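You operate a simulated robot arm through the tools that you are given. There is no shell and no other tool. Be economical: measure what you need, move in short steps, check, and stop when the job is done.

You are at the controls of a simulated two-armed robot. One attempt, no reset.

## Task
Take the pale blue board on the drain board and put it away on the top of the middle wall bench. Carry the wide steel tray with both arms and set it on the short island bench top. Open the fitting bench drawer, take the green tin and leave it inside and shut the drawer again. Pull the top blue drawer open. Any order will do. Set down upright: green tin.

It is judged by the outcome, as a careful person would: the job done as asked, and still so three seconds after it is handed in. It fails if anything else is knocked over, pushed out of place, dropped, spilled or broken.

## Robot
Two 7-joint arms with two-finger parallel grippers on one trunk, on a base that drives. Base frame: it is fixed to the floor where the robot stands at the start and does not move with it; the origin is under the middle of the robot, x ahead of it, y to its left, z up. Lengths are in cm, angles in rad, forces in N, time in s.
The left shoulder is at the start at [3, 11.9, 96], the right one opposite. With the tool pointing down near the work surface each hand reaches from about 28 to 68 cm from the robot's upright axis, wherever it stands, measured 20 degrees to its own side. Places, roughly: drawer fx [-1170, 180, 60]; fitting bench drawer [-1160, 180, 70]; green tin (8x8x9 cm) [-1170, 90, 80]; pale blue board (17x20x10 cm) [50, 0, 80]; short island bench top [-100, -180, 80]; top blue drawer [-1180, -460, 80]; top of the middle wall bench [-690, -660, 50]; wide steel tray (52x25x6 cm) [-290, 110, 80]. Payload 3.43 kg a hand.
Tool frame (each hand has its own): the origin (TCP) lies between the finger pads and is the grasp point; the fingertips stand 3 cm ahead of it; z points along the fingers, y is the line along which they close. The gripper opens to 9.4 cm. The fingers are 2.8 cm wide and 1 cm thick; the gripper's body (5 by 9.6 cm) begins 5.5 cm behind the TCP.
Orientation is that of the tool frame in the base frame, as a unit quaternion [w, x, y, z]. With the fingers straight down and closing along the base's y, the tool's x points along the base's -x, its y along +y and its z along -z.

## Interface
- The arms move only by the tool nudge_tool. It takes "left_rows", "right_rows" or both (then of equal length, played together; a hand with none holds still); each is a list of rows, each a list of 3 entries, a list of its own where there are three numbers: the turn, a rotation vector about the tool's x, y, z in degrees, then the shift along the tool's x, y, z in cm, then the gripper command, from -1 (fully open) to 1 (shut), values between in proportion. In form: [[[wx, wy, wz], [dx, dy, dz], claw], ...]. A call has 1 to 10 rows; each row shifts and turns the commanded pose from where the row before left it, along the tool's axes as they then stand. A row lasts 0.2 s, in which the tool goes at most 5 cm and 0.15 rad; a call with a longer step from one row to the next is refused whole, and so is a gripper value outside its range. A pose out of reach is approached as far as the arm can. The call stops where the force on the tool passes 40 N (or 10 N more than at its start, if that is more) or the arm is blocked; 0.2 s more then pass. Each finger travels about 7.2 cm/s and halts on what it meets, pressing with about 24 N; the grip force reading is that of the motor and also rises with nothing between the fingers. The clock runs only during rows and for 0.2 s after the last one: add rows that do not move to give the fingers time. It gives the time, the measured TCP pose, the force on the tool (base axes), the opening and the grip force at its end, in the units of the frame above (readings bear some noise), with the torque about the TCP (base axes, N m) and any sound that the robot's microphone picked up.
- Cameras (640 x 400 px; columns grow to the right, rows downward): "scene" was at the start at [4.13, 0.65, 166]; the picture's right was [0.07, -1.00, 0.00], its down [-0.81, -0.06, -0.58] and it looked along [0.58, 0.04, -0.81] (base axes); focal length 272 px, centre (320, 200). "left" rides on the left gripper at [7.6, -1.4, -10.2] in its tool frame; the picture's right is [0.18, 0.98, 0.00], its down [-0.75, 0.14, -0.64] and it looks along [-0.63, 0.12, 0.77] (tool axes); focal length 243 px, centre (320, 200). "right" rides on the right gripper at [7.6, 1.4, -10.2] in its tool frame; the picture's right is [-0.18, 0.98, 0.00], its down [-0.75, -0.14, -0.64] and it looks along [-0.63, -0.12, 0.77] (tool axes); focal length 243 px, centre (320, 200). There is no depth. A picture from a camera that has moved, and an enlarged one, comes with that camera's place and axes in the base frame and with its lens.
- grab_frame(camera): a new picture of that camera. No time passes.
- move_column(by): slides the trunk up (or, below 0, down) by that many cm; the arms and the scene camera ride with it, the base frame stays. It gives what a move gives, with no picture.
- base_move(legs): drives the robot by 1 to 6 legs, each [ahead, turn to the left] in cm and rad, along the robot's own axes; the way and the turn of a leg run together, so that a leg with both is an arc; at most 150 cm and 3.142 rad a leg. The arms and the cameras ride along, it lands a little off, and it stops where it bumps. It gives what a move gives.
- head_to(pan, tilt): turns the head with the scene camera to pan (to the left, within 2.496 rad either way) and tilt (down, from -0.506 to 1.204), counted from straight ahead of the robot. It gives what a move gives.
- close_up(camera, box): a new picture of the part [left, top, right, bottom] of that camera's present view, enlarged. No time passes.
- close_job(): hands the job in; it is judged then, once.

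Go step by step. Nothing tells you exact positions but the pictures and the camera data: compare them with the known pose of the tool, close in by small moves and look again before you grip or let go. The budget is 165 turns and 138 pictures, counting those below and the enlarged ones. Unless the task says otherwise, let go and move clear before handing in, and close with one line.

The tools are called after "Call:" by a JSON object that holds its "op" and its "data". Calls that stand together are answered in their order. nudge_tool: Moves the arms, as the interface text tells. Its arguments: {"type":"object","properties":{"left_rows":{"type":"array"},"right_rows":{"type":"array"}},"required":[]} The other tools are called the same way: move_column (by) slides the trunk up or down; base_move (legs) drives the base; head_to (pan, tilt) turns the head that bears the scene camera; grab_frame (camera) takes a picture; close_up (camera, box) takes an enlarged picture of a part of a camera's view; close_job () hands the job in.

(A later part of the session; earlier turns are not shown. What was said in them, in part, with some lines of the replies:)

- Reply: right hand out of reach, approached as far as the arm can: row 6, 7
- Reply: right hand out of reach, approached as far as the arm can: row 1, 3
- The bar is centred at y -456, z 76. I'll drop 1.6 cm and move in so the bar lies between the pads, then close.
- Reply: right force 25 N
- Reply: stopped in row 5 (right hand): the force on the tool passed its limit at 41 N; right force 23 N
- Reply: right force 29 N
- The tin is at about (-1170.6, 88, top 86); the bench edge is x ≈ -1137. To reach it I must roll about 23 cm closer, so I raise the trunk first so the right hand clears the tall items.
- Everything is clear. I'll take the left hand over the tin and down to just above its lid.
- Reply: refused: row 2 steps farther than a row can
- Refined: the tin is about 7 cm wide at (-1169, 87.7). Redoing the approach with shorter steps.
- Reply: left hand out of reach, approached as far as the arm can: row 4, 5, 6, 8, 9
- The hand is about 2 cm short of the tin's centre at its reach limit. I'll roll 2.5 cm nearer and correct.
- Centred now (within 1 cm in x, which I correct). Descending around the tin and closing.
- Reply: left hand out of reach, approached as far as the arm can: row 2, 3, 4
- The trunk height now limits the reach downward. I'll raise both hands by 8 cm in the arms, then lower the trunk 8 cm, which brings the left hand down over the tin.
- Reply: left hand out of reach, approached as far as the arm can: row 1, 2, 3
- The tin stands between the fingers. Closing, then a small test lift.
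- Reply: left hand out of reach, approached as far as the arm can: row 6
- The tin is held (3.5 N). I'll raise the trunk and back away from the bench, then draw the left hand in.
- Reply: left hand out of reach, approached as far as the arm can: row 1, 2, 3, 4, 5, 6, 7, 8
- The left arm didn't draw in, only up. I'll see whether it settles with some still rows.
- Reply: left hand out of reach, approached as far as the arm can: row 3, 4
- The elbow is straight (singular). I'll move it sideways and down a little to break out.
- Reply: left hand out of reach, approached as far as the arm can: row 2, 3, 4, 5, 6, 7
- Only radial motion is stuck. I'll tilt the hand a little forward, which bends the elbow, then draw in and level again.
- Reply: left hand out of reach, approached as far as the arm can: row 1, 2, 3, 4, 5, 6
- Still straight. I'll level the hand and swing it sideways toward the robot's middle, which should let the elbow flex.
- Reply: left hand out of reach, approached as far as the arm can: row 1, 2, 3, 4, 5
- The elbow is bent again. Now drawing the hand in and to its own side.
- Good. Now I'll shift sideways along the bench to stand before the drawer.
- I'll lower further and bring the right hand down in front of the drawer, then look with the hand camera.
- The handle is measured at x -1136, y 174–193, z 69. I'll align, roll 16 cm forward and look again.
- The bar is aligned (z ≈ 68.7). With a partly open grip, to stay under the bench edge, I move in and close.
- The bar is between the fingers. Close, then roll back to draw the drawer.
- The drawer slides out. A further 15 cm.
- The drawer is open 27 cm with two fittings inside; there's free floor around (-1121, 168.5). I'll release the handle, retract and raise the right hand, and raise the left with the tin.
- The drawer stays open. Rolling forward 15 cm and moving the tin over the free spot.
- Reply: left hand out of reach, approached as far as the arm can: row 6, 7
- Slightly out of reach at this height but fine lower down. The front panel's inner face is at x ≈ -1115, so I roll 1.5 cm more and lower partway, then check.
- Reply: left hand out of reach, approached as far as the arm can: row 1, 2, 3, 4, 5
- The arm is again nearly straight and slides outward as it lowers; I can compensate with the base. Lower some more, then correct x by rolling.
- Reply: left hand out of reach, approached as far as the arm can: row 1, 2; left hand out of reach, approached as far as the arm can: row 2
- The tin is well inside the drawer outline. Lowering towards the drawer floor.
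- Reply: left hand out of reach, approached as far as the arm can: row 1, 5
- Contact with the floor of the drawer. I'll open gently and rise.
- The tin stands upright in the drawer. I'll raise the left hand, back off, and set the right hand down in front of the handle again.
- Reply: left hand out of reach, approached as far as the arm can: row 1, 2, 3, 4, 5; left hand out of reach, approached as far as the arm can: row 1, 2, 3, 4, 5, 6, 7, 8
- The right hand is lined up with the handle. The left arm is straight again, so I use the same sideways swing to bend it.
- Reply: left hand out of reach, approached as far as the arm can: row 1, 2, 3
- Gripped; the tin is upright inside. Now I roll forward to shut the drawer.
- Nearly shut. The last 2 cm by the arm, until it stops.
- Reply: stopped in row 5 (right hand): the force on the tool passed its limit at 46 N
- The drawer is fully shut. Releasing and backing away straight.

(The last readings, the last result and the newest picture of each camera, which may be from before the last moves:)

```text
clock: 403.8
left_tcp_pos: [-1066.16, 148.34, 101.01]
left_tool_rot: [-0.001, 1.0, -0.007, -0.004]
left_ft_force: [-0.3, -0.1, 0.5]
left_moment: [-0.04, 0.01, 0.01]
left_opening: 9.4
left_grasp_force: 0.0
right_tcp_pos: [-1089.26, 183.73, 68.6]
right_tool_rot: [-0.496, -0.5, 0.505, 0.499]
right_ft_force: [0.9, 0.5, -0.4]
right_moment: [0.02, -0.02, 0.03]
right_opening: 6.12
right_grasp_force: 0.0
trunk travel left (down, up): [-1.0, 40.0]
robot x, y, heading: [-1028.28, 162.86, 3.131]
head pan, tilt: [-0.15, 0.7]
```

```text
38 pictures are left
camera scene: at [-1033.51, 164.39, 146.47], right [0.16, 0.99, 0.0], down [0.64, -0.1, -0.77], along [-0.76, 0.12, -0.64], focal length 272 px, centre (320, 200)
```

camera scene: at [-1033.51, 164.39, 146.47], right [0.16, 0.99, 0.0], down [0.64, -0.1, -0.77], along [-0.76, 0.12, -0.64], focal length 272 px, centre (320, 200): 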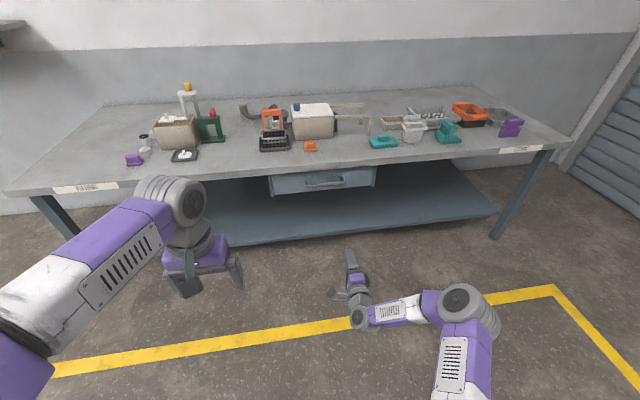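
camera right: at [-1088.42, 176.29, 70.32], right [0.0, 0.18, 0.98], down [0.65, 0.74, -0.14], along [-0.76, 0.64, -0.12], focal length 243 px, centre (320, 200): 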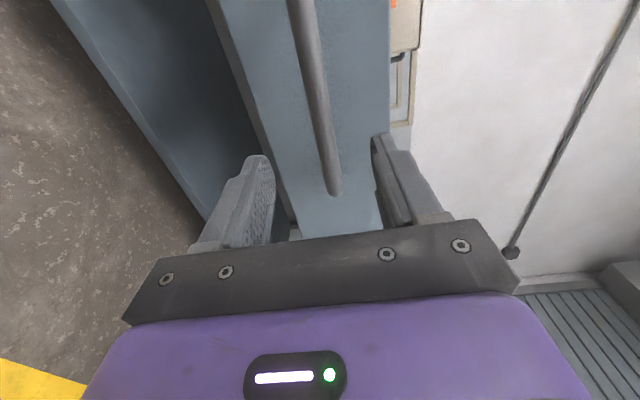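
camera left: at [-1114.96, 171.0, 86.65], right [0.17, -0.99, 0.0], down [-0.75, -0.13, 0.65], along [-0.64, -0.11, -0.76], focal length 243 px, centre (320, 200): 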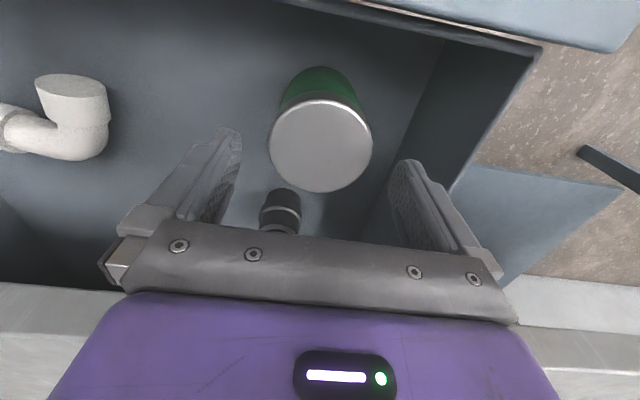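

The drawer is shut. Now the tray: I raise the trunk and turn the right hand back to pointing down.

Call:
{"op": "move_column", "data": {"by": 38}}

Call:
{"op": "nudge_tool", "data": {"right_rows": [[[0, 0, 0], [0, 2, -2], -1], [[4.949, 4.949, -4.949], [0, 1, -3], -1], [[4.949, 4.949, -4.949], [0, 0, 0], -1], [[4.949, 4.949, -4.949], [0, 0, 0], -1], [[4.949, 4.949, -4.949], [0, 0, 0], -1], [[4.949, 4.949, -4.949], [0, 0, 0], -1], [[4.949, 4.949, -4.949], [0, 0, 0], -1], [[4.949, 4.949, -4.949], [0, 0, 0], -1]]}}

Call:
{"op": "nudge_tool", "data": {"right_rows": [[[4.949, 4.949, -4.949], [0, 0, 0], -1], [[4.949, 4.949, -4.949], [0, 0, 0], -1], [[4.949, 4.949, -4.949], [0, 0, 0], -1], [[4.949, 4.949, -4.949], [0, 0, 0], -1], [[4.949, 4.949, -4.949], [0, 0, 0], -1], [[4.949, 4.949, -4.949], [0, 0, 0], -1], [[4.949, 4.949, -4.949], [0, 0, 0], -1], [[0, 0, 0], [4, 0, -2], -1], [[0, 0, 0], [4, 0, -2], -1], [[0, 0, 0], [4, 0, 0], -1]]}}

```text
clock: 407.4
left_tcp_pos: [-1066.22, 148.41, 139.06]
left_tool_rot: [0.001, 1.0, -0.007, -0.003]
left_ft_force: [0.6, 0.1, 0.5]
left_moment: [-0.01, 0.01, 0.0]
left_opening: 9.4
left_grasp_force: 0.1
right_tcp_pos: [-1089.41, 183.77, 106.56]
right_tool_rot: [-0.496, -0.5, 0.505, 0.499]
right_ft_force: [-0.6, 0.1, 0.2]
right_moment: [-0.02, 0.02, -0.02]
right_opening: 6.1
right_grasp_force: 0.1
trunk travel left (down, up): [-39.0, 2.0]
robot x, y, heading: [-1028.53, 162.78, 3.129]
head pan, tilt: [-0.15, 0.7]
```

```text
clock: 409.2
left_tcp_pos: [-1066.15, 148.32, 139.07]
left_tool_rot: [0.0, 1.0, -0.007, -0.004]
left_ft_force: [0.4, 0.8, -0.5]
left_moment: [0.0, 0.02, -0.01]
left_opening: 9.41
left_grasp_force: 0.0
right_tcp_pos: [-1084.36, 183.61, 109.64]
right_tool_rot: [0.285, 0.867, -0.294, -0.284]
right_ft_force: [0.4, -0.8, 1.3]
right_moment: [0.03, 0.0, -0.01]
right_opening: 9.4
right_grasp_force: 0.1
trunk travel left (down, up): [-39.0, 2.0]
robot x, y, heading: [-1028.07, 163.13, 3.13]
head pan, tilt: [-0.15, 0.7]
```

```text
clock: 411.4
left_tcp_pos: [-1066.01, 148.39, 139.08]
left_tool_rot: [0.0, 1.0, -0.007, -0.004]
left_ft_force: [0.3, 0.1, -0.9]
left_moment: [-0.01, 0.02, -0.03]
left_opening: 9.4
left_grasp_force: 0.0
right_tcp_pos: [-1072.32, 183.55, 113.69]
right_tool_rot: [0.001, 1.0, -0.002, 0.005]
right_ft_force: [0.5, -0.3, -0.1]
right_moment: [0.01, -0.02, 0.01]
right_opening: 9.4
right_grasp_force: 0.1
trunk travel left (down, up): [-39.0, 2.0]
robot x, y, heading: [-1027.94, 162.87, 3.132]
head pan, tilt: [-0.15, 0.7]
```

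Both hands point down again. I'll turn round and head east along the corridor toward the tray bench, looking first.

Call:
{"op": "base_move", "data": {"legs": [[0, 2.05], [95, 0], [0, 1.1]]}}

Call:
{"op": "head_to", "data": {"pan": 0, "tilt": 0.3}}

Call:
{"op": "grab_frame", "data": {"camera": "scene"}}

```text
clock: 424.0
left_tcp_pos: [-946.77, 95.89, 138.98]
left_tool_rot: [0.004, -0.009, 1.0, 0.0]
left_ft_force: [-0.4, -0.1, 0.4]
left_moment: [0.0, -0.02, -0.01]
left_opening: 9.41
left_grasp_force: 0.0
right_tcp_pos: [-939.37, 60.78, 113.82]
right_tool_rot: [-0.006, -0.013, 1.0, 0.001]
right_ft_force: [0.5, -0.5, 0.3]
right_moment: [0.02, -0.03, 0.02]
right_opening: 9.4
right_grasp_force: 0.1
trunk travel left (down, up): [-39.0, 2.0]
robot x, y, heading: [-984.68, 79.97, 0.018]
head pan, tilt: [-0.15, 0.7]
```

```text
clock: 424.9
left_tcp_pos: [-946.83, 95.79, 139.11]
left_tool_rot: [0.004, -0.01, 1.0, 0.0]
left_ft_force: [-0.1, 0.4, -0.2]
left_moment: [-0.01, -0.02, -0.02]
left_opening: 9.4
left_grasp_force: 0.1
right_tcp_pos: [-939.39, 60.9, 113.71]
right_tool_rot: [-0.006, -0.013, 1.0, 0.001]
right_ft_force: [-0.2, -0.4, -0.2]
right_moment: [-0.01, -0.01, 0.04]
right_opening: 9.41
right_grasp_force: 0.1
trunk travel left (down, up): [-39.0, 2.0]
robot x, y, heading: [-984.53, 80.11, 0.021]
head pan, tilt: [0.0, 0.3]
```

```text
37 pictures are left
camera scene: at [-978.21, 80.32, 188.07], right [0.02, -1.0, 0.0], down [-0.3, -0.01, -0.95], along [0.95, 0.02, -0.3], focal length 272 px, centre (320, 200)
```

scene: 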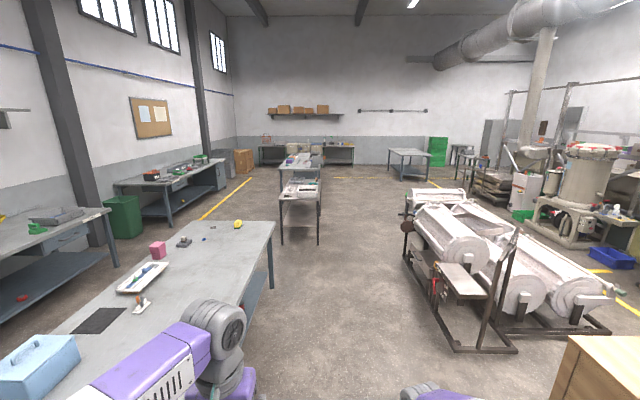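

The corridor is clear around y ≈ 25. Driving to (-500, 22).

Call:
{"op": "base_move", "data": {"legs": [[0, -0.26], [150, 0], [40, 0], [0, 0.2], [150, 0], [150, 0]]}}

Call:
{"op": "head_to", "data": {"pan": 0.25, "tilt": 0.35}}

Call:
{"op": "grab_frame", "data": {"camera": "scene"}}

```text
clock: 450.0
left_tcp_pos: [-463.65, 37.71, 138.93]
left_tool_rot: [0.005, 0.008, 1.0, 0.0]
left_ft_force: [0.2, 0.2, 0.7]
left_moment: [-0.04, 0.01, 0.01]
left_opening: 9.39
left_grasp_force: 0.0
right_tcp_pos: [-457.31, 2.29, 113.75]
right_tool_rot: [-0.005, 0.003, 1.0, 0.001]
right_ft_force: [-0.2, -0.3, -0.4]
right_moment: [-0.02, -0.03, -0.01]
right_opening: 9.43
right_grasp_force: 0.1
trunk travel left (down, up): [-39.0, 2.0]
robot x, y, heading: [-501.96, 22.97, -0.014]
head pan, tilt: [0.0, 0.3]
```

```text
clock: 450.8
left_tcp_pos: [-463.56, 37.58, 139.09]
left_tool_rot: [0.004, 0.008, 1.0, 0.001]
left_ft_force: [0.5, 0.7, 1.1]
left_moment: [0.0, -0.02, 0.0]
left_opening: 9.4
left_grasp_force: 0.1
right_tcp_pos: [-457.37, 2.34, 113.66]
right_tool_rot: [-0.005, 0.004, 1.0, 0.001]
right_ft_force: [-0.7, -0.1, 0.3]
right_moment: [-0.02, 0.04, 0.0]
right_opening: 9.39
right_grasp_force: 0.0
trunk travel left (down, up): [-39.0, 2.0]
robot x, y, heading: [-501.59, 23.01, -0.016]
head pan, tilt: [0.25, 0.351]
```

```text
36 pictures are left
camera scene: at [-495.89, 25.45, 187.61], right [0.23, -0.97, 0.0], down [-0.33, -0.08, -0.94], along [0.91, 0.22, -0.34], focal length 272 px, centre (320, 200)
```

scene: 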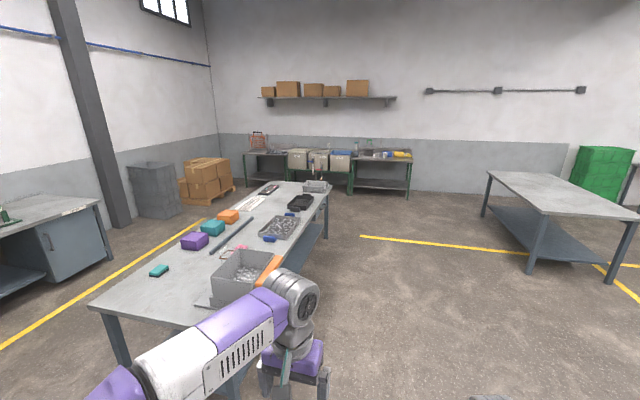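

I see a steel tray with blue grips at both ends on the long bench. Enlarging.

Call:
{"op": "close_up", "data": {"camera": "scene", "box": [180, 170, 360, 310]}}

```text
2.86 times, centred on (270, 240) of scene
camera zoom: at [-495.89, 25.45, 187.61], right [0.23, -0.97, 0.0], down [-0.33, -0.08, -0.94], along [0.91, 0.22, -0.34], focal length 777 px, centre (463, 86)
```

zoom: 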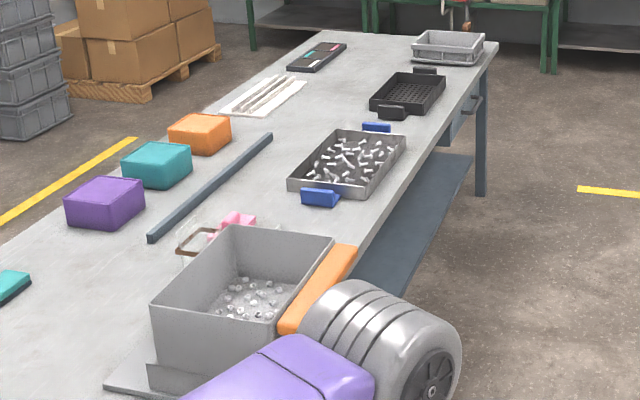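

The tray's blue grips are near (-314, 111) and (-263, 111); it's full of bolts, so it must stay level. I'll drive before it and face it.

Call:
{"op": "base_move", "data": {"legs": [[0, 0.016], [150, 0], [63, 0], [0, 1.571], [22, 0]]}}

Call:
{"op": "head_to", "data": {"pan": 0, "tilt": 0.85}}

Call:
{"op": "grab_frame", "data": {"camera": "scene"}}

```text
clock: 466.8
left_tcp_pos: [-303.23, 83.94, 139.22]
left_tool_rot: [0.003, -0.704, 0.711, 0.002]
left_ft_force: [0.0, -0.8, 0.2]
left_moment: [-0.03, -0.01, 0.0]
left_opening: 9.41
left_grasp_force: 0.1
right_tcp_pos: [-267.99, 90.3, 113.83]
right_tool_rot: [-0.005, -0.706, 0.708, -0.003]
right_ft_force: [0.9, -0.7, 0.2]
right_moment: [0.02, 0.0, -0.04]
right_opening: 9.42
right_grasp_force: 0.0
trunk travel left (down, up): [-39.0, 2.0]
robot x, y, heading: [-288.79, 45.89, 1.561]
head pan, tilt: [0.25, 0.351]
```

```text
clock: 467.7
left_tcp_pos: [-303.39, 83.81, 139.09]
left_tool_rot: [0.003, -0.703, 0.711, 0.003]
left_ft_force: [-0.6, 0.1, -0.1]
left_moment: [0.02, 0.01, 0.02]
left_opening: 9.38
left_grasp_force: 0.1
right_tcp_pos: [-268.02, 90.25, 113.86]
right_tool_rot: [-0.004, -0.706, 0.709, -0.003]
right_ft_force: [0.5, 1.2, 0.5]
right_moment: [-0.01, 0.01, 0.0]
right_opening: 9.39
right_grasp_force: 0.0
trunk travel left (down, up): [-39.0, 2.0]
robot x, y, heading: [-288.38, 45.46, 1.557]
head pan, tilt: [0.0, 0.85]
```

```text
34 pictures are left
camera scene: at [-288.69, 50.64, 183.25], right [1.0, -0.01, 0.0], down [-0.01, -0.75, -0.66], along [0.01, 0.66, -0.75], focal length 272 px, centre (320, 200)
```

scene: 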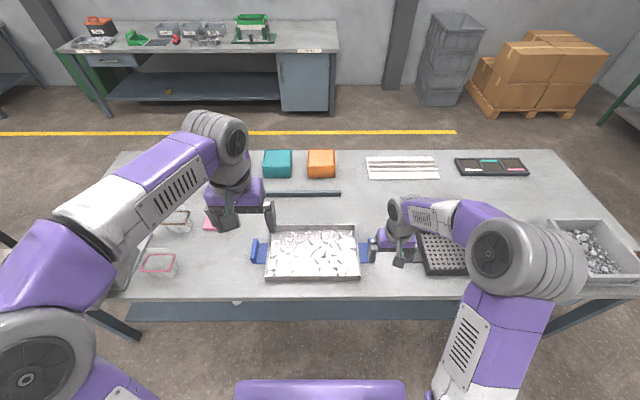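

Call:
{"op": "close_up", "data": {"camera": "scene", "box": [220, 200, 420, 310]}}

```text
3.20 times, centred on (320, 255) of scene
camera zoom: at [-288.69, 50.64, 183.25], right [1.0, -0.01, 0.0], down [-0.01, -0.75, -0.66], along [0.01, 0.66, -0.75], focal length 870 px, centre (320, 24)
```

zoom: 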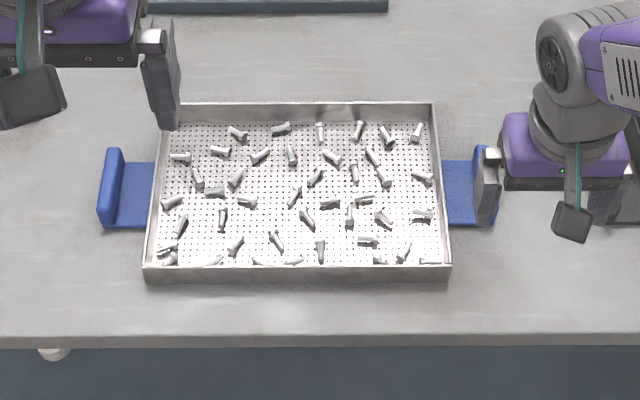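

The grips are upright lips at about x -315.5 and -266, y ≈ 110, tops near z 84. I'll roll 9 cm closer, lower the trunk and bring both hands above the lips.

Call:
{"op": "base_move", "data": {"legs": [[9, 0.012]]}}

Call:
{"op": "move_column", "data": {"by": -12}}

```text
clock: 468.8
left_tcp_pos: [-303.89, 92.62, 139.17]
left_tool_rot: [-0.003, 0.708, -0.707, -0.003]
left_ft_force: [-0.1, -0.2, -0.7]
left_moment: [-0.05, -0.02, -0.02]
left_opening: 9.41
left_grasp_force: 0.1
right_tcp_pos: [-268.46, 99.44, 113.69]
right_tool_rot: [0.004, 0.711, -0.703, 0.004]
right_ft_force: [-0.6, 0.9, -0.5]
right_moment: [-0.02, -0.01, -0.02]
right_opening: 9.4
right_grasp_force: 0.0
trunk travel left (down, up): [-39.0, 2.0]
robot x, y, heading: [-288.68, 54.72, 1.572]
head pan, tilt: [0.0, 0.85]
```

```text
clock: 470.3
left_tcp_pos: [-303.76, 92.59, 127.06]
left_tool_rot: [-0.003, 0.708, -0.706, -0.005]
left_ft_force: [0.7, 0.1, 0.4]
left_moment: [0.05, 0.03, 0.01]
left_opening: 9.43
left_grasp_force: 0.0
right_tcp_pos: [-268.4, 99.53, 101.69]
right_tool_rot: [0.004, 0.71, -0.704, 0.002]
right_ft_force: [0.7, -0.1, 0.3]
right_moment: [-0.03, -0.04, 0.01]
right_opening: 9.39
right_grasp_force: 0.1
trunk travel left (down, up): [-27.0, 14.0]
robot x, y, heading: [-288.39, 54.27, 1.58]
head pan, tilt: [0.0, 0.85]
```

Call:
{"op": "nudge_tool", "data": {"left_rows": [[[0, 0, 0], [-2.2, 1.5, 3.7], -1], [[0, 0, 0], [-2.2, 1.5, 3.7], -1], [[0, 0, 0], [-2.2, 1.5, 3.7], -1], [[0, 0, 0], [-2.2, 1.5, 3.7], -1], [[0, 0, 0], [-2.2, 1.5, 3.7], -1], [[0, 0, 0], [-2.2, 1.5, 3.7], -1], [[0, 0, 0], [-2.2, 1.5, 3.7], -1], [[0, 0, 0], [-2.2, 1.3, 3.7], -1], [[0, 0, 0], [0, 0, 0], -1]], "right_rows": [[[0, 0, 0], [-1.3, -0.3, 0.6], -1], [[0, 0, 0], [-1.3, -0.3, 0.6], -1], [[0, 0, 0], [-1.3, -0.3, 0.6], -1], [[0, 0, 0], [-1.3, -0.3, 0.6], -1], [[0, 0, 0], [-1.3, -0.3, 0.6], -1], [[0, 0, 0], [-1.3, -0.3, 0.6], -1], [[0, 0, 0], [-1.3, -0.3, 0.6], -1], [[0, 0, 0], [-1.3, -0.3, 0.6], -1], [[0, 0, 0], [0, 0, 0], -1]]}}

Call:
{"op": "grab_frame", "data": {"camera": "left"}}

Call:
{"op": "grab_frame", "data": {"camera": "right"}}

```text
clock: 472.3
left_tcp_pos: [-315.55, 110.23, 97.66]
left_tool_rot: [-0.004, 0.707, -0.707, -0.003]
left_ft_force: [-0.3, -0.6, 0.4]
left_moment: [-0.02, -0.01, 0.01]
left_opening: 9.4
left_grasp_force: 0.1
right_tcp_pos: [-266.24, 109.86, 96.79]
right_tool_rot: [0.005, 0.71, -0.704, 0.003]
right_ft_force: [0.2, 1.1, 0.6]
right_moment: [0.01, 0.0, 0.0]
right_opening: 9.38
right_grasp_force: 0.1
trunk travel left (down, up): [-27.0, 14.0]
robot x, y, heading: [-288.63, 54.83, 1.574]
head pan, tilt: [0.0, 0.85]
```

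```text
32 pictures are left
camera left: at [-314.1, 102.46, 107.77], right [-0.98, -0.19, 0.0], down [-0.14, 0.75, 0.65], along [-0.12, 0.64, -0.76], focal length 243 px, centre (320, 200)
```

left: 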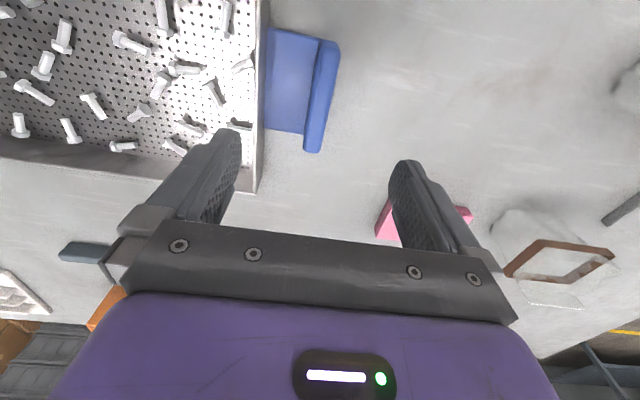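

```text
31 pictures are left
camera right: at [-267.55, 102.24, 107.26], right [-0.98, 0.18, 0.0], down [0.14, 0.76, 0.63], along [0.11, 0.62, -0.77], focal length 243 px, centre (320, 200)
```

right: 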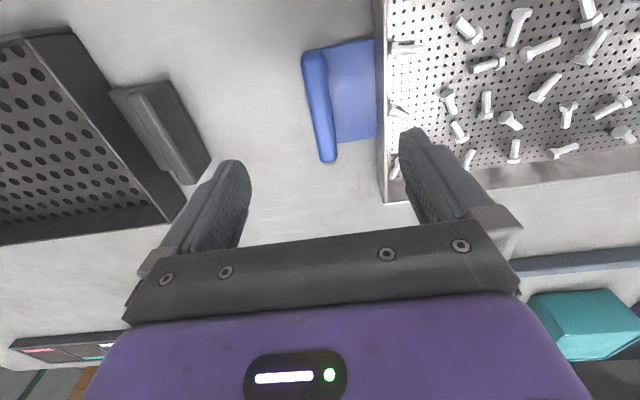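

Both hands are aligned with the lips (within 0.3 cm). The tray wall is only 5.5 cm from the lip, so I narrow the opening and descend to just around the lips, then look.

Call:
{"op": "nudge_tool", "data": {"left_rows": [[[0, 0, 0], [0, 0.3, 0], -0.3], [[0, 0, 0], [0, 0, 0], -0.3], [[0, 0, 0], [0, 0, 3], -0.3], [[0, 0, 0], [0, 0, 3], -0.3], [[0, 0, 0], [0, 0, 3], -0.3], [[0, 0, 0], [0, 0, 2.6], -0.3], [[0, 0, 0], [0, 0, 0], -0.3]], "right_rows": [[[0, 0, 0], [-0.5, 0, 0], -0.3], [[0, 0, 0], [0, 0, 0], -0.3], [[0, 0, 0], [0, 0, 3], -0.3], [[0, 0, 0], [0, 0, 3], -0.3], [[0, 0, 0], [0, 0, 2.7], -0.3], [[0, 0, 0], [0, 0, 2], -0.3], [[0, 0, 0], [0, 0, 0], -0.3]]}}

Call:
{"op": "grab_frame", "data": {"camera": "left"}}

Call:
{"op": "grab_frame", "data": {"camera": "right"}}

```text
clock: 473.9
left_tcp_pos: [-315.72, 110.39, 86.03]
left_tool_rot: [-0.003, 0.708, -0.706, -0.003]
left_ft_force: [-0.3, 0.3, -0.2]
left_moment: [-0.01, -0.02, 0.04]
left_opening: 6.12
left_grasp_force: 0.0
right_tcp_pos: [-266.22, 110.3, 86.19]
right_tool_rot: [0.005, 0.71, -0.704, 0.004]
right_ft_force: [0.3, -0.6, -0.5]
right_moment: [0.0, 0.04, -0.03]
right_opening: 6.12
right_grasp_force: 0.0
trunk travel left (down, up): [-27.0, 14.0]
robot x, y, heading: [-288.31, 54.74, 1.574]
head pan, tilt: [0.0, 0.85]
```

```text
30 pictures are left
camera left: at [-314.41, 102.7, 96.14], right [-0.98, -0.19, 0.0], down [-0.14, 0.75, 0.65], along [-0.12, 0.64, -0.76], focal length 243 px, centre (320, 200)
```

left: 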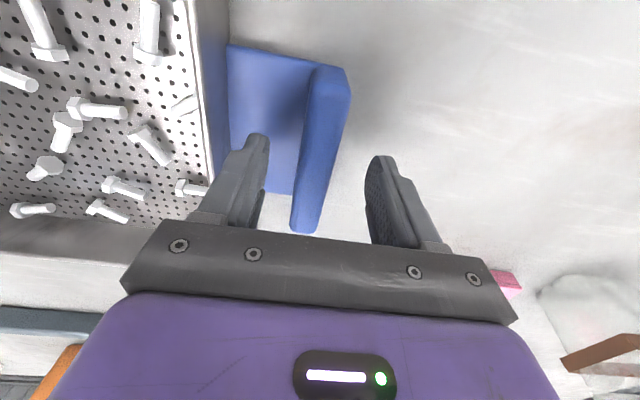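

```text
29 pictures are left
camera right: at [-267.6, 102.74, 96.49], right [-0.98, 0.18, 0.0], down [0.14, 0.76, 0.63], along [0.11, 0.62, -0.77], focal length 243 px, centre (320, 200)
```

right: 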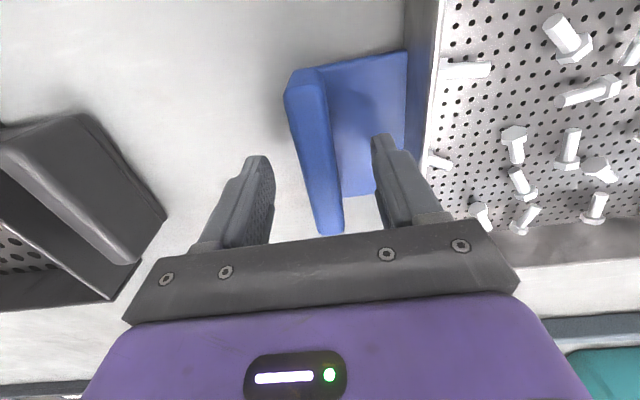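

The lips stand about 2.5–3 cm above their plates. I'll lower both hands carefully in small steps to just above the plates.

Call:
{"op": "nudge_tool", "data": {"left_rows": [[[0, 0, 0], [0, 0.1, 0.6], -0.3], [[0, 0, 0], [0, 0, 0.5], -0.3], [[0, 0, 0], [0, 0, 0.4], -0.3], [[0, 0, 0], [0, 0, 0.3], -0.3], [[0, 0, 0], [0, 0, 0], -0.3]], "right_rows": [[[0, 0, 0], [0, 0, 0.7], -0.3], [[0, 0, 0], [0, 0, 0.5], -0.3], [[0, 0, 0], [0, 0, 0.4], -0.3], [[0, 0, 0], [0, 0, 0.3], -0.3], [[0, 0, 0], [0, 0, 0], -0.3]]}}

```text
clock: 475.1
left_tcp_pos: [-316.01, 110.48, 84.09]
left_tool_rot: [-0.003, 0.708, -0.706, -0.003]
left_ft_force: [-0.7, 0.7, 0.2]
left_moment: [0.04, 0.01, 0.01]
left_opening: 6.1
left_grasp_force: 0.0
right_tcp_pos: [-266.22, 110.3, 84.24]
right_tool_rot: [0.004, 0.71, -0.704, 0.003]
right_ft_force: [-0.2, 0.1, 0.6]
right_moment: [-0.01, -0.03, -0.01]
right_opening: 6.09
right_grasp_force: 0.0
trunk travel left (down, up): [-27.0, 14.0]
robot x, y, heading: [-288.6, 54.74, 1.574]
head pan, tilt: [0.0, 0.85]
```

Call:
{"op": "nudge_tool", "data": {"left_rows": [[[0, 0, 0], [0, 0, 0.3], -0.3], [[0, 0, 0], [0, 0, 0.3], -0.3], [[0, 0, 0], [0, 0, 0.3], -0.3], [[0, 0, 0], [0, 0, 0.2], -0.3], [[0, 0, 0], [0, 0, 0], -0.3]], "right_rows": [[[0, 0, 0], [0, 0, 0.3], -0.3], [[0, 0, 0], [0, 0, 0.3], -0.3], [[0, 0, 0], [0, 0, 0.3], -0.3], [[0, 0, 0], [0, 0, 0.3], -0.3], [[0, 0, 0], [0, 0, 0], -0.3]]}}

Call:
{"op": "close_up", "data": {"camera": "scene", "box": [220, 180, 420, 310]}}

```text
clock: 476.0
left_tcp_pos: [-315.97, 110.8, 84.09]
left_tool_rot: [-0.008, 0.708, -0.706, -0.008]
left_ft_force: [-0.9, -5.2, 21.5]
left_moment: [-0.46, -0.68, -0.27]
left_opening: 6.06
left_grasp_force: 0.1
right_tcp_pos: [-266.27, 110.57, 84.24]
right_tool_rot: [-0.001, 0.711, -0.703, -0.002]
right_ft_force: [0.9, -6.0, 22.9]
right_moment: [-0.5, 0.67, 0.24]
right_opening: 6.06
right_grasp_force: 0.0
trunk travel left (down, up): [-27.0, 14.0]
robot x, y, heading: [-288.45, 54.75, 1.575]
head pan, tilt: [0.0, 0.85]
stopped in row 4 (right hand): the force on the tool passed its limit at 43 N (the readings are from after the stop); the commanded pose is now the measured one
```

```text
3.08 times, centred on (320, 245) of scene
camera zoom: at [-288.68, 59.12, 171.26], right [1.0, 0.0, 0.0], down [0.0, -0.75, -0.66], along [0.0, 0.66, -0.75], focal length 836 px, centre (320, 62)
```

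zoom: 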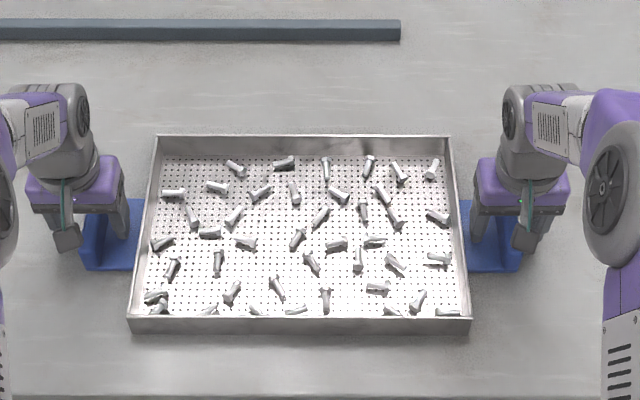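

The inner fingers touched the plates (z ≈ 81). I'll rise 0.4 cm and close both grips together.

Call:
{"op": "nudge_tool", "data": {"left_rows": [[[0, 0, 0], [0, 0, -0.4], -0.3], [[0, 0, 0], [0, 0, 0], 0.2], [[0, 0, 0], [0, 0, 0], 1], [[0, 0, 0], [0, 0, 0], 1], [[0, 0, 0], [0, 0, 0], 1], [[0, 0, 0], [0, 0, 0], 1]], "right_rows": [[[0, 0, 0], [0, 0, -0.4], -0.3], [[0, 0, 0], [0, 0, 0], 0.2], [[0, 0, 0], [0, 0, 0], 1], [[0, 0, 0], [0, 0, 0], 1], [[0, 0, 0], [0, 0, 0], 1], [[0, 0, 0], [0, 0, 0], 1]]}}

```text
clock: 477.4
left_tcp_pos: [-315.79, 110.92, 84.13]
left_tool_rot: [0.007, -0.707, 0.707, 0.006]
left_ft_force: [17.6, -2.0, 3.3]
left_moment: [0.04, 0.06, -0.21]
left_opening: 2.46
left_grasp_force: 24.3
right_tcp_pos: [-266.39, 110.69, 84.11]
right_tool_rot: [0.001, 0.71, -0.704, -0.001]
right_ft_force: [-11.7, 0.5, 4.3]
right_moment: [0.15, -0.11, -0.62]
right_opening: 2.48
right_grasp_force: 23.6
trunk travel left (down, up): [-27.0, 14.0]
robot x, y, heading: [-288.29, 54.62, 1.57]
head pan, tilt: [0.0, 0.85]
```

Both hold the lips (2.5 cm). I'll relieve the sideways load, then lift a little with the trunk so both rise alike.

Call:
{"op": "nudge_tool", "data": {"left_rows": [[[0, 0, 0], [0, -0.3, 0], 1], [[0, 0, 0], [0, 0, 0], 1], [[0, 0, 0], [0, 0, 0], 1]], "right_rows": [[[0, 0, 0], [0, 0.2, 0], 1], [[0, 0, 0], [0, 0, 0], 1], [[0, 0, 0], [0, 0, 0], 1]]}}

Call:
{"op": "move_column", "data": {"by": 2}}

Call:
{"op": "close_up", "data": {"camera": "scene", "box": [220, 180, 420, 310]}}

```text
clock: 478.2
left_tcp_pos: [-315.75, 110.87, 84.2]
left_tool_rot: [-0.005, 0.708, -0.706, -0.007]
left_ft_force: [6.4, -4.6, 3.3]
left_moment: [-0.14, -0.06, -0.49]
left_opening: 2.45
left_grasp_force: 23.8
right_tcp_pos: [-266.34, 110.54, 84.24]
right_tool_rot: [0.0, 0.71, -0.704, -0.001]
right_ft_force: [-2.4, 3.3, 1.7]
right_moment: [-0.05, -0.02, -0.51]
right_opening: 2.44
right_grasp_force: 24.0
trunk travel left (down, up): [-27.0, 14.0]
robot x, y, heading: [-288.78, 54.63, 1.57]
head pan, tilt: [0.0, 0.85]
```

```text
clock: 478.9
left_tcp_pos: [-315.77, 110.95, 86.12]
left_tool_rot: [-0.005, 0.708, -0.706, -0.006]
left_ft_force: [-0.7, -3.2, -5.7]
left_moment: [-0.42, 0.02, -0.48]
left_opening: 2.48
left_grasp_force: 24.0
right_tcp_pos: [-266.43, 110.74, 86.17]
right_tool_rot: [0.0, 0.71, -0.704, 0.001]
right_ft_force: [0.1, 1.8, -5.3]
right_moment: [0.45, -0.02, -0.57]
right_opening: 2.46
right_grasp_force: 24.5
trunk travel left (down, up): [-29.0, 12.0]
robot x, y, heading: [-288.54, 54.73, 1.572]
head pan, tilt: [0.0, 0.85]
```

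```text
3.08 times, centred on (320, 245) of scene
camera zoom: at [-288.72, 59.83, 173.23], right [1.0, 0.0, 0.0], down [0.0, -0.75, -0.66], along [0.0, 0.66, -0.75], focal length 836 px, centre (320, 62)
```

zoom: 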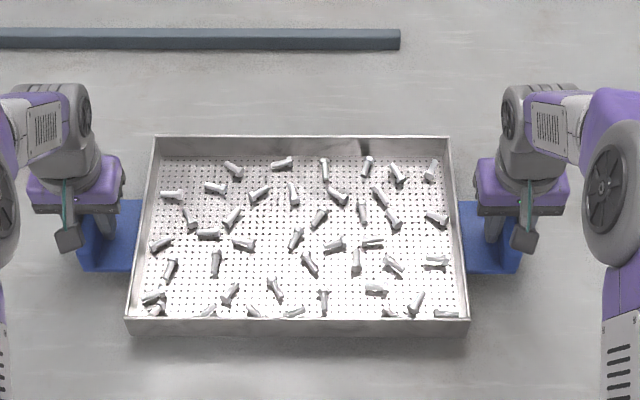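

The tray is up and level, about 5.5 N in each hand. I'll raise it 10 cm, back off, and carry it to the short island bench.

Call:
{"op": "move_column", "data": {"by": 10}}

Call:
{"op": "base_move", "data": {"legs": [[-30, 0]]}}

Call:
{"op": "grab_frame", "data": {"camera": "scene"}}

```text
clock: 480.2
left_tcp_pos: [-315.68, 111.0, 96.08]
left_tool_rot: [-0.005, 0.708, -0.706, -0.007]
left_ft_force: [-8.9, -1.1, -4.9]
left_moment: [-0.11, -0.06, -0.45]
left_opening: 2.44
left_grasp_force: 24.0
right_tcp_pos: [-266.48, 110.53, 96.01]
right_tool_rot: [0.0, 0.71, -0.704, 0.0]
right_ft_force: [8.6, 1.1, -5.2]
right_moment: [0.1, 0.05, -0.55]
right_opening: 2.45
right_grasp_force: 23.8
trunk travel left (down, up): [-39.0, 2.0]
robot x, y, heading: [-288.33, 54.92, 1.57]
head pan, tilt: [0.0, 0.85]
```

```text
clock: 482.2
left_tcp_pos: [-315.71, 81.1, 96.13]
left_tool_rot: [-0.006, 0.708, -0.706, -0.006]
left_ft_force: [-16.5, -1.4, -4.9]
left_moment: [0.16, -0.15, -0.36]
left_opening: 2.44
left_grasp_force: 24.1
right_tcp_pos: [-266.31, 80.79, 96.14]
right_tool_rot: [0.0, 0.71, -0.704, 0.0]
right_ft_force: [17.0, 1.0, -5.3]
right_moment: [-0.17, 0.05, -0.48]
right_opening: 2.47
right_grasp_force: 24.1
trunk travel left (down, up): [-39.0, 2.0]
robot x, y, heading: [-289.08, 24.7, 1.573]
head pan, tilt: [0.0, 0.85]
```

```text
26 pictures are left
camera scene: at [-288.65, 29.89, 183.23], right [1.0, 0.0, 0.0], down [0.0, -0.75, -0.66], along [0.0, 0.66, -0.75], focal length 272 px, centre (320, 200)
```

scene: 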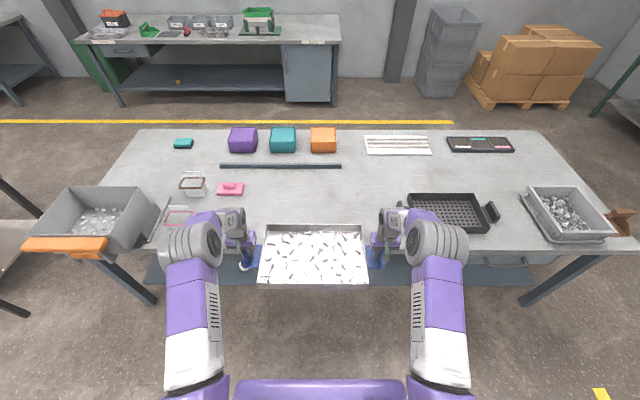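

The hands are squeezing the tray slightly inward; I'll ease both outward by 0.15 cm before the long drive.

Call:
{"op": "nudge_tool", "data": {"left_rows": [[[0, 0, 0], [0, 0.12, 0], 1], [[0, 0, 0], [0, 0.1, 0], 1], [[0, 0, 0], [0, 0, 0], 1]], "right_rows": [[[0, 0, 0], [0, -0.12, 0], 1], [[0, 0, 0], [0, -0.1, 0], 1], [[0, 0, 0], [0, 0, 0], 1]]}}

Call:
{"op": "base_move", "data": {"legs": [[-35, 0], [0, -1.571]]}}

Call:
{"op": "base_move", "data": {"legs": [[100, 0], [88, 0]]}}

Call:
{"op": "head_to", "data": {"pan": -1.2, "tilt": 0.5}}

Call:
{"op": "grab_frame", "data": {"camera": "scene"}}

```text
clock: 483.0
left_tcp_pos: [-315.68, 81.11, 95.97]
left_tool_rot: [-0.007, 0.707, -0.707, -0.005]
left_ft_force: [12.6, -2.7, -5.1]
left_moment: [0.17, 0.03, -0.4]
left_opening: 2.46
left_grasp_force: 23.8
right_tcp_pos: [-266.21, 80.82, 96.09]
right_tool_rot: [0.001, 0.71, -0.704, -0.002]
right_ft_force: [-13.3, 2.0, -5.4]
right_moment: [-0.2, -0.07, -0.58]
right_opening: 2.45
right_grasp_force: 24.2
trunk travel left (down, up): [-39.0, 2.0]
robot x, y, heading: [-288.06, 25.02, 1.578]
head pan, tilt: [0.0, 0.85]
```

```text
clock: 489.1
left_tcp_pos: [-232.26, 17.51, 96.14]
left_tool_rot: [0.009, -0.001, 1.0, 0.0]
left_ft_force: [-1.5, -22.3, -5.0]
left_moment: [0.17, 0.11, -0.33]
left_opening: 2.42
left_grasp_force: 24.2
right_tcp_pos: [-232.41, -31.92, 96.0]
right_tool_rot: [0.0, -0.006, 1.0, 0.001]
right_ft_force: [2.7, 22.9, -4.4]
right_moment: [-0.14, -0.09, -0.53]
right_opening: 2.44
right_grasp_force: 23.8
trunk travel left (down, up): [-39.0, 2.0]
robot x, y, heading: [-287.88, -10.07, 0.003]
head pan, tilt: [0.0, 0.85]
```

```text
clock: 498.6
left_tcp_pos: [-44.09, 20.16, 96.03]
left_tool_rot: [0.008, -0.008, 1.0, -0.001]
left_ft_force: [-2.4, -1.9, -5.5]
left_moment: [0.05, 0.03, -0.38]
left_opening: 2.45
left_grasp_force: 24.0
right_tcp_pos: [-43.66, -29.19, 96.05]
right_tool_rot: [0.0, -0.012, 1.0, 0.002]
right_ft_force: [2.1, 2.3, -5.3]
right_moment: [-0.02, 0.0, -0.53]
right_opening: 2.48
right_grasp_force: 24.5
trunk travel left (down, up): [-39.0, 2.0]
robot x, y, heading: [-99.82, -8.33, 0.021]
head pan, tilt: [0.0, 0.85]
```

```text
clock: 500.0
left_tcp_pos: [-43.97, 20.19, 96.11]
left_tool_rot: [0.008, -0.008, 1.0, -0.001]
left_ft_force: [-2.0, -0.7, -4.6]
left_moment: [0.07, -0.05, -0.3]
left_opening: 2.44
left_grasp_force: 24.0
right_tcp_pos: [-43.7, -29.3, 96.13]
right_tool_rot: [0.0, -0.012, 1.0, 0.003]
right_ft_force: [1.9, 0.4, -5.0]
right_moment: [-0.04, 0.04, -0.54]
right_opening: 2.46
right_grasp_force: 23.9
trunk travel left (down, up): [-39.0, 2.0]
robot x, y, heading: [-100.01, -7.74, 0.022]
head pan, tilt: [-1.201, 0.499]
```

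```text
25 pictures are left
camera scene: at [-99.46, -16.23, 186.23], right [-0.93, -0.38, 0.0], down [-0.18, 0.44, -0.88], along [0.33, -0.81, -0.48], focal length 272 px, centre (320, 200)
```

scene: 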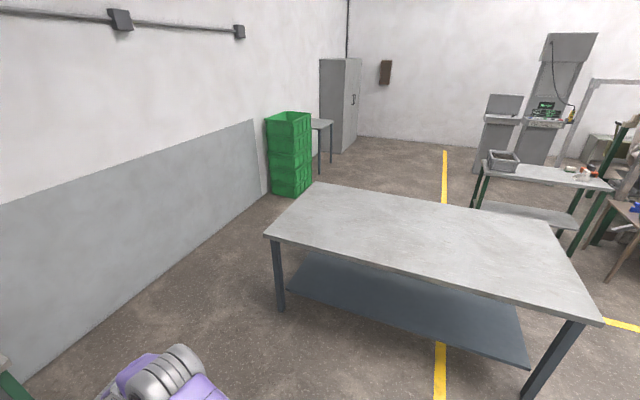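

The short island bench is empty; its near edge is y ≈ -138. I'll turn to face it and approach.

Call:
{"op": "base_move", "data": {"legs": [[0, -1.593], [80, 0]]}}

Call:
{"op": "head_to", "data": {"pan": 0, "tilt": 0.85}}

Call:
{"op": "grab_frame", "data": {"camera": "scene"}}

```text
clock: 508.1
left_tcp_pos: [-71.82, -143.72, 96.03]
left_tool_rot: [0.006, 0.705, 0.709, -0.008]
left_ft_force: [-0.2, 1.6, -4.8]
left_moment: [0.03, -0.02, -0.32]
left_opening: 2.44
left_grasp_force: 23.9
right_tcp_pos: [-121.35, -143.59, 95.94]
right_tool_rot: [0.001, 0.702, 0.712, 0.002]
right_ft_force: [0.2, -1.3, -5.3]
right_moment: [0.04, 0.07, -0.55]
right_opening: 2.41
right_grasp_force: 24.1
trunk travel left (down, up): [-39.0, 2.0]
robot x, y, heading: [-99.45, -87.8, -1.567]
head pan, tilt: [-1.201, 0.499]
```

```text
clock: 509.5
left_tcp_pos: [-71.91, -143.57, 96.15]
left_tool_rot: [0.005, 0.705, 0.709, -0.007]
left_ft_force: [-0.3, 1.2, -4.8]
left_moment: [-0.03, -0.06, -0.33]
left_opening: 2.44
left_grasp_force: 24.4
right_tcp_pos: [-121.3, -143.76, 96.06]
right_tool_rot: [0.001, 0.702, 0.712, 0.001]
right_ft_force: [0.5, -1.6, -5.1]
right_moment: [0.09, 0.03, -0.52]
right_opening: 2.46
right_grasp_force: 23.5
trunk travel left (down, up): [-39.0, 2.0]
robot x, y, heading: [-99.46, -88.05, -1.569]
head pan, tilt: [0.0, 0.85]
```

```text
24 pictures are left
camera scene: at [-99.45, -92.43, 183.24], right [-1.0, -0.01, 0.0], down [-0.01, 0.75, -0.66], along [0.0, -0.66, -0.75], focal length 272 px, centre (320, 200)
```

scene: 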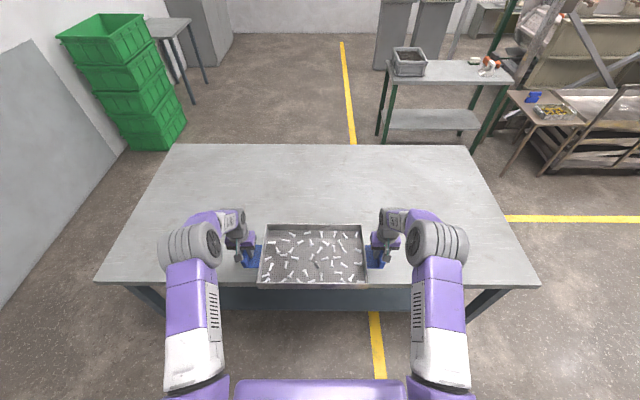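

Facing the bench square on. I'll roll 13 cm closer and lower with the trunk.

Call:
{"op": "base_move", "data": {"legs": [[13, 0]]}}

Call:
{"op": "move_column", "data": {"by": -7.5}}

Call:
{"op": "close_up", "data": {"camera": "scene", "box": [200, 180, 440, 320]}}

```text
clock: 510.8
left_tcp_pos: [-71.77, -156.48, 96.05]
left_tool_rot: [0.005, 0.706, 0.709, -0.006]
left_ft_force: [-0.4, 2.1, -5.9]
left_moment: [0.23, -0.02, -0.34]
left_opening: 2.45
left_grasp_force: 24.1
right_tcp_pos: [-121.16, -156.39, 96.05]
right_tool_rot: [0.002, 0.702, 0.712, 0.002]
right_ft_force: [0.9, -2.3, -5.5]
right_moment: [-0.23, 0.04, -0.53]
right_opening: 2.47
right_grasp_force: 23.5
trunk travel left (down, up): [-39.0, 2.0]
robot x, y, heading: [-99.35, -100.48, -1.565]
head pan, tilt: [0.0, 0.85]
```

```text
clock: 511.9
left_tcp_pos: [-71.65, -156.57, 88.54]
left_tool_rot: [0.005, 0.705, 0.709, -0.006]
left_ft_force: [-1.1, 1.4, -5.0]
left_moment: [-0.1, -0.01, -0.24]
left_opening: 2.47
left_grasp_force: 23.9
right_tcp_pos: [-121.18, -156.54, 88.61]
right_tool_rot: [0.001, 0.702, 0.712, 0.002]
right_ft_force: [0.6, -1.4, -4.2]
right_moment: [0.15, 0.03, -0.52]
right_opening: 2.44
right_grasp_force: 24.3
trunk travel left (down, up): [-31.5, 9.5]
robot x, y, heading: [-99.48, -100.38, -1.561]
head pan, tilt: [0.0, 0.85]
```

```text
2.67 times, centred on (320, 250) of scene
camera zoom: at [-99.34, -105.31, 175.75], right [-1.0, -0.01, 0.0], down [-0.01, 0.75, -0.66], along [0.0, -0.66, -0.75], focal length 725 px, centre (320, 67)
```

zoom: 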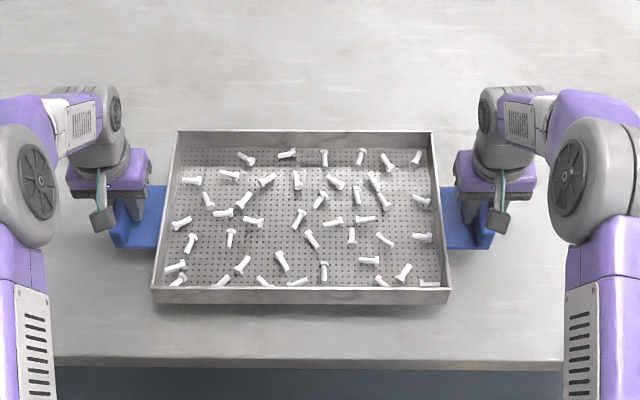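

The tray is wholly over the bench top. I lower by small trunk steps until it touches.

Call:
{"op": "move_column", "data": {"by": -2}}

Call:
{"op": "move_column", "data": {"by": -1}}

```text
clock: 512.6
left_tcp_pos: [-71.72, -156.69, 86.6]
left_tool_rot: [0.005, 0.705, 0.709, -0.006]
left_ft_force: [0.6, 1.7, -4.9]
left_moment: [0.12, -0.07, -0.25]
left_opening: 2.45
left_grasp_force: 24.0
right_tcp_pos: [-121.12, -156.52, 86.56]
right_tool_rot: [0.002, 0.702, 0.712, 0.001]
right_ft_force: [0.3, -1.5, -5.5]
right_moment: [-0.06, 0.03, -0.53]
right_opening: 2.46
right_grasp_force: 23.9
trunk travel left (down, up): [-29.5, 11.5]
robot x, y, heading: [-99.16, -100.45, -1.564]
head pan, tilt: [0.0, 0.85]
```

```text
clock: 513.1
left_tcp_pos: [-71.75, -156.62, 85.49]
left_tool_rot: [0.005, 0.705, 0.709, -0.007]
left_ft_force: [-0.6, 1.4, -4.9]
left_moment: [0.2, -0.04, -0.23]
left_opening: 2.47
left_grasp_force: 24.0
right_tcp_pos: [-121.12, -156.51, 85.57]
right_tool_rot: [0.002, 0.703, 0.712, 0.002]
right_ft_force: [0.1, -1.9, -5.3]
right_moment: [-0.17, 0.08, -0.55]
right_opening: 2.44
right_grasp_force: 23.5
trunk travel left (down, up): [-28.5, 12.5]
robot x, y, heading: [-99.14, -100.75, -1.566]
head pan, tilt: [0.0, 0.85]
```

Call:
{"op": "move_column", "data": {"by": -0.7}}

Call:
{"op": "move_column", "data": {"by": -0.5}}

```text
clock: 513.7
left_tcp_pos: [-71.76, -156.47, 84.77]
left_tool_rot: [0.004, 0.705, 0.709, -0.007]
left_ft_force: [-1.3, 1.9, -5.0]
left_moment: [0.17, -0.02, -0.27]
left_opening: 2.44
left_grasp_force: 23.6
right_tcp_pos: [-121.09, -156.52, 84.83]
right_tool_rot: [0.002, 0.703, 0.712, 0.001]
right_ft_force: [1.0, -1.3, -5.1]
right_moment: [-0.21, 0.11, -0.59]
right_opening: 2.47
right_grasp_force: 24.1
trunk travel left (down, up): [-27.8, 13.2]
robot x, y, heading: [-99.25, -100.48, -1.562]
head pan, tilt: [0.0, 0.85]
```

```text
clock: 514.2
left_tcp_pos: [-71.68, -156.53, 84.35]
left_tool_rot: [0.005, 0.705, 0.709, -0.006]
left_ft_force: [-0.1, 1.6, -5.1]
left_moment: [0.15, -0.07, -0.29]
left_opening: 2.45
left_grasp_force: 24.0
right_tcp_pos: [-121.08, -156.43, 84.34]
right_tool_rot: [0.001, 0.702, 0.712, 0.002]
right_ft_force: [1.3, -0.9, -4.9]
right_moment: [-0.15, 0.04, -0.54]
right_opening: 2.49
right_grasp_force: 23.8
trunk travel left (down, up): [-27.3, 13.7]
robot x, y, heading: [-98.89, -100.52, -1.563]
head pan, tilt: [0.0, 0.85]
```

Call:
{"op": "move_column", "data": {"by": -0.4}}

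Call:
{"op": "move_column", "data": {"by": -0.3}}

Call:
{"op": "close_up", "data": {"camera": "scene", "box": [200, 180, 440, 320]}}

```text
clock: 514.8
left_tcp_pos: [-71.79, -156.53, 84.13]
left_tool_rot: [0.007, 0.706, 0.709, -0.007]
left_ft_force: [-0.7, 0.0, 5.5]
left_moment: [0.29, -0.05, -0.28]
left_opening: 2.44
left_grasp_force: 24.1
right_tcp_pos: [-121.12, -156.55, 84.23]
right_tool_rot: [0.004, 0.702, 0.712, 0.001]
right_ft_force: [0.5, -3.5, 6.1]
right_moment: [0.44, 0.01, -0.49]
right_opening: 2.47
right_grasp_force: 23.8
trunk travel left (down, up): [-26.9, 14.1]
robot x, y, heading: [-98.74, -100.81, -1.564]
head pan, tilt: [0.0, 0.85]
```

```text
clock: 515.3
left_tcp_pos: [-71.68, -156.55, 84.27]
left_tool_rot: [0.009, 0.706, 0.709, -0.01]
left_ft_force: [1.1, -3.8, 25.5]
left_moment: [0.63, 0.2, -0.41]
left_opening: 2.44
left_grasp_force: 24.4
right_tcp_pos: [-121.09, -156.54, 84.26]
right_tool_rot: [0.005, 0.703, 0.712, -0.001]
right_ft_force: [0.2, -4.4, 24.0]
right_moment: [0.26, -0.11, -0.54]
right_opening: 2.49
right_grasp_force: 23.6
trunk travel left (down, up): [-26.6, 14.4]
robot x, y, heading: [-99.14, -100.12, -1.562]
head pan, tilt: [0.0, 0.85]
```

```text
2.67 times, centred on (320, 250) of scene
camera zoom: at [-99.36, -104.79, 170.9], right [-1.0, -0.01, 0.0], down [-0.01, 0.75, -0.66], along [0.01, -0.66, -0.75], focal length 725 px, centre (320, 67)
```

zoom: 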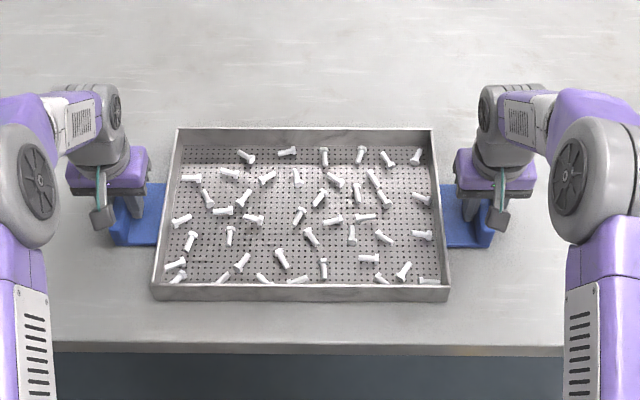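

The tray rests on the bench. I'll take off the press, open both grips partly, and raise the hands.

Call:
{"op": "move_column", "data": {"by": 0.5}}

Call:
{"op": "nudge_tool", "data": {"left_rows": [[[0, 0, 0], [0, 0, 0], 0.3], [[0, 0, 0], [0, 0, 0], -0.2], [[0, 0, 0], [0, 0, 0], -0.3], [[0, 0, 0], [0, 0, 0], -0.3], [[0, 0, 0], [0, 0, -1], -0.3], [[0, 0, 0], [0, 0, -2], -0.3], [[0, 0, 0], [0, 0, -3], -0.3], [[0, 0, 0], [0, 0, -4], -0.3], [[0, 0, 0], [0, 0, -4], -0.3]], "right_rows": [[[0, 0, 0], [0, 0, 0], 0.3], [[0, 0, 0], [0, 0, 0], -0.2], [[0, 0, 0], [0, 0, 0], -0.3], [[0, 0, 0], [0, 0, 0], -0.3], [[0, 0, 0], [0, 0, -1], -0.3], [[0, 0, 0], [0, 0, -2], -0.3], [[0, 0, 0], [0, 0, -3], -0.3], [[0, 0, 0], [0, 0, -4], -0.3], [[0, 0, 0], [0, 0, -4], -0.3]]}}

Call:
{"op": "grab_frame", "data": {"camera": "scene"}}

```text
clock: 515.8
left_tcp_pos: [-71.67, -156.49, 84.25]
left_tool_rot: [0.004, 0.705, 0.709, -0.006]
left_ft_force: [-1.0, -2.3, 11.6]
left_moment: [0.26, -0.05, -0.34]
left_opening: 2.45
left_grasp_force: 23.4
right_tcp_pos: [-121.04, -156.27, 84.16]
right_tool_rot: [0.001, 0.702, 0.712, 0.004]
right_ft_force: [0.1, -4.9, 9.4]
right_moment: [-0.01, -0.02, -0.56]
right_opening: 2.44
right_grasp_force: 24.1
trunk travel left (down, up): [-27.1, 13.9]
robot x, y, heading: [-98.96, -100.3, -1.565]
head pan, tilt: [0.0, 0.85]
```

```text
clock: 517.8
left_tcp_pos: [-71.73, -156.4, 98.15]
left_tool_rot: [0.006, 0.706, 0.709, -0.007]
left_ft_force: [-0.2, 0.8, 0.0]
left_moment: [-0.01, -0.02, -0.06]
left_opening: 6.11
left_grasp_force: 0.0
right_tcp_pos: [-121.3, -156.24, 98.18]
right_tool_rot: [0.002, 0.702, 0.712, 0.001]
right_ft_force: [0.0, -0.1, -0.1]
right_moment: [-0.02, -0.03, -0.02]
right_opening: 6.12
right_grasp_force: 0.2
trunk travel left (down, up): [-27.1, 13.9]
robot x, y, heading: [-99.34, -100.58, -1.564]
head pan, tilt: [0.0, 0.85]
```

```text
21 pictures are left
camera scene: at [-99.37, -105.05, 171.35], right [-1.0, -0.01, 0.0], down [-0.01, 0.75, -0.66], along [0.01, -0.66, -0.75], focal length 272 px, centre (320, 200)
```

scene: 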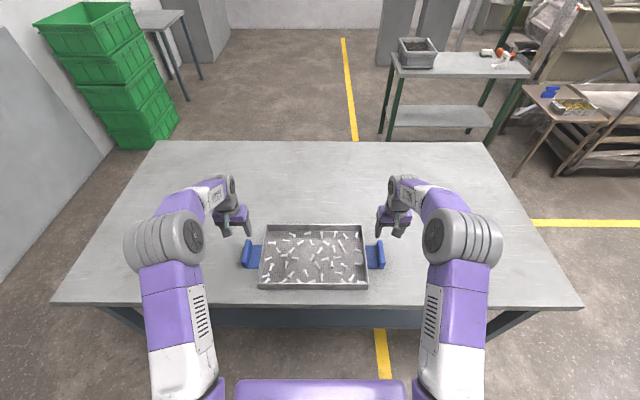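

The tray sits on the island bench with its bolts, hands clear. I'll raise the arms, back away and hand in.

Call:
{"op": "base_move", "data": {"legs": [[-40, 0]]}}

Call:
{"op": "grab_frame", "data": {"camera": "scene"}}

```text
clock: 520.3
left_tcp_pos: [-72.16, -116.63, 98.08]
left_tool_rot: [0.005, 0.705, 0.709, -0.007]
left_ft_force: [-0.3, -0.7, -1.0]
left_moment: [-0.01, 0.0, -0.01]
left_opening: 6.12
left_grasp_force: 0.0
right_tcp_pos: [-121.69, -116.63, 98.11]
right_tool_rot: [0.002, 0.702, 0.712, 0.002]
right_ft_force: [0.4, -0.3, 0.2]
right_moment: [0.01, 0.01, -0.04]
right_opening: 6.13
right_grasp_force: 0.0
trunk travel left (down, up): [-27.1, 13.9]
robot x, y, heading: [-99.55, -60.72, -1.565]
head pan, tilt: [0.0, 0.85]
```

```text
20 pictures are left
camera scene: at [-99.63, -65.42, 171.34], right [-1.0, -0.01, 0.0], down [0.0, 0.75, -0.66], along [0.0, -0.66, -0.75], focal length 272 px, centre (320, 200)
```

scene: 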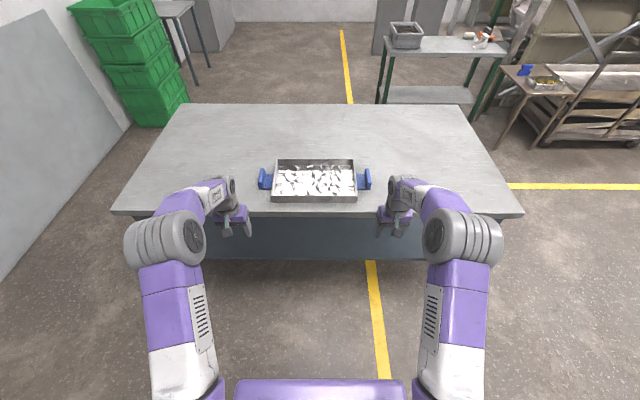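

The tray is stable on the bench and all four jobs are done, so I hand in.

Call:
{"op": "close_job", "data": {}}

```text
The job is handed in.
```

The job is handed in: the board is on the middle wall bench, the tray is on the short island bench, the tin is in the shut fitting bench drawer, and the top blue drawer is open about 31 cm. The tin stood upright when I released it; I did not reopen the drawer to check it after shutting.
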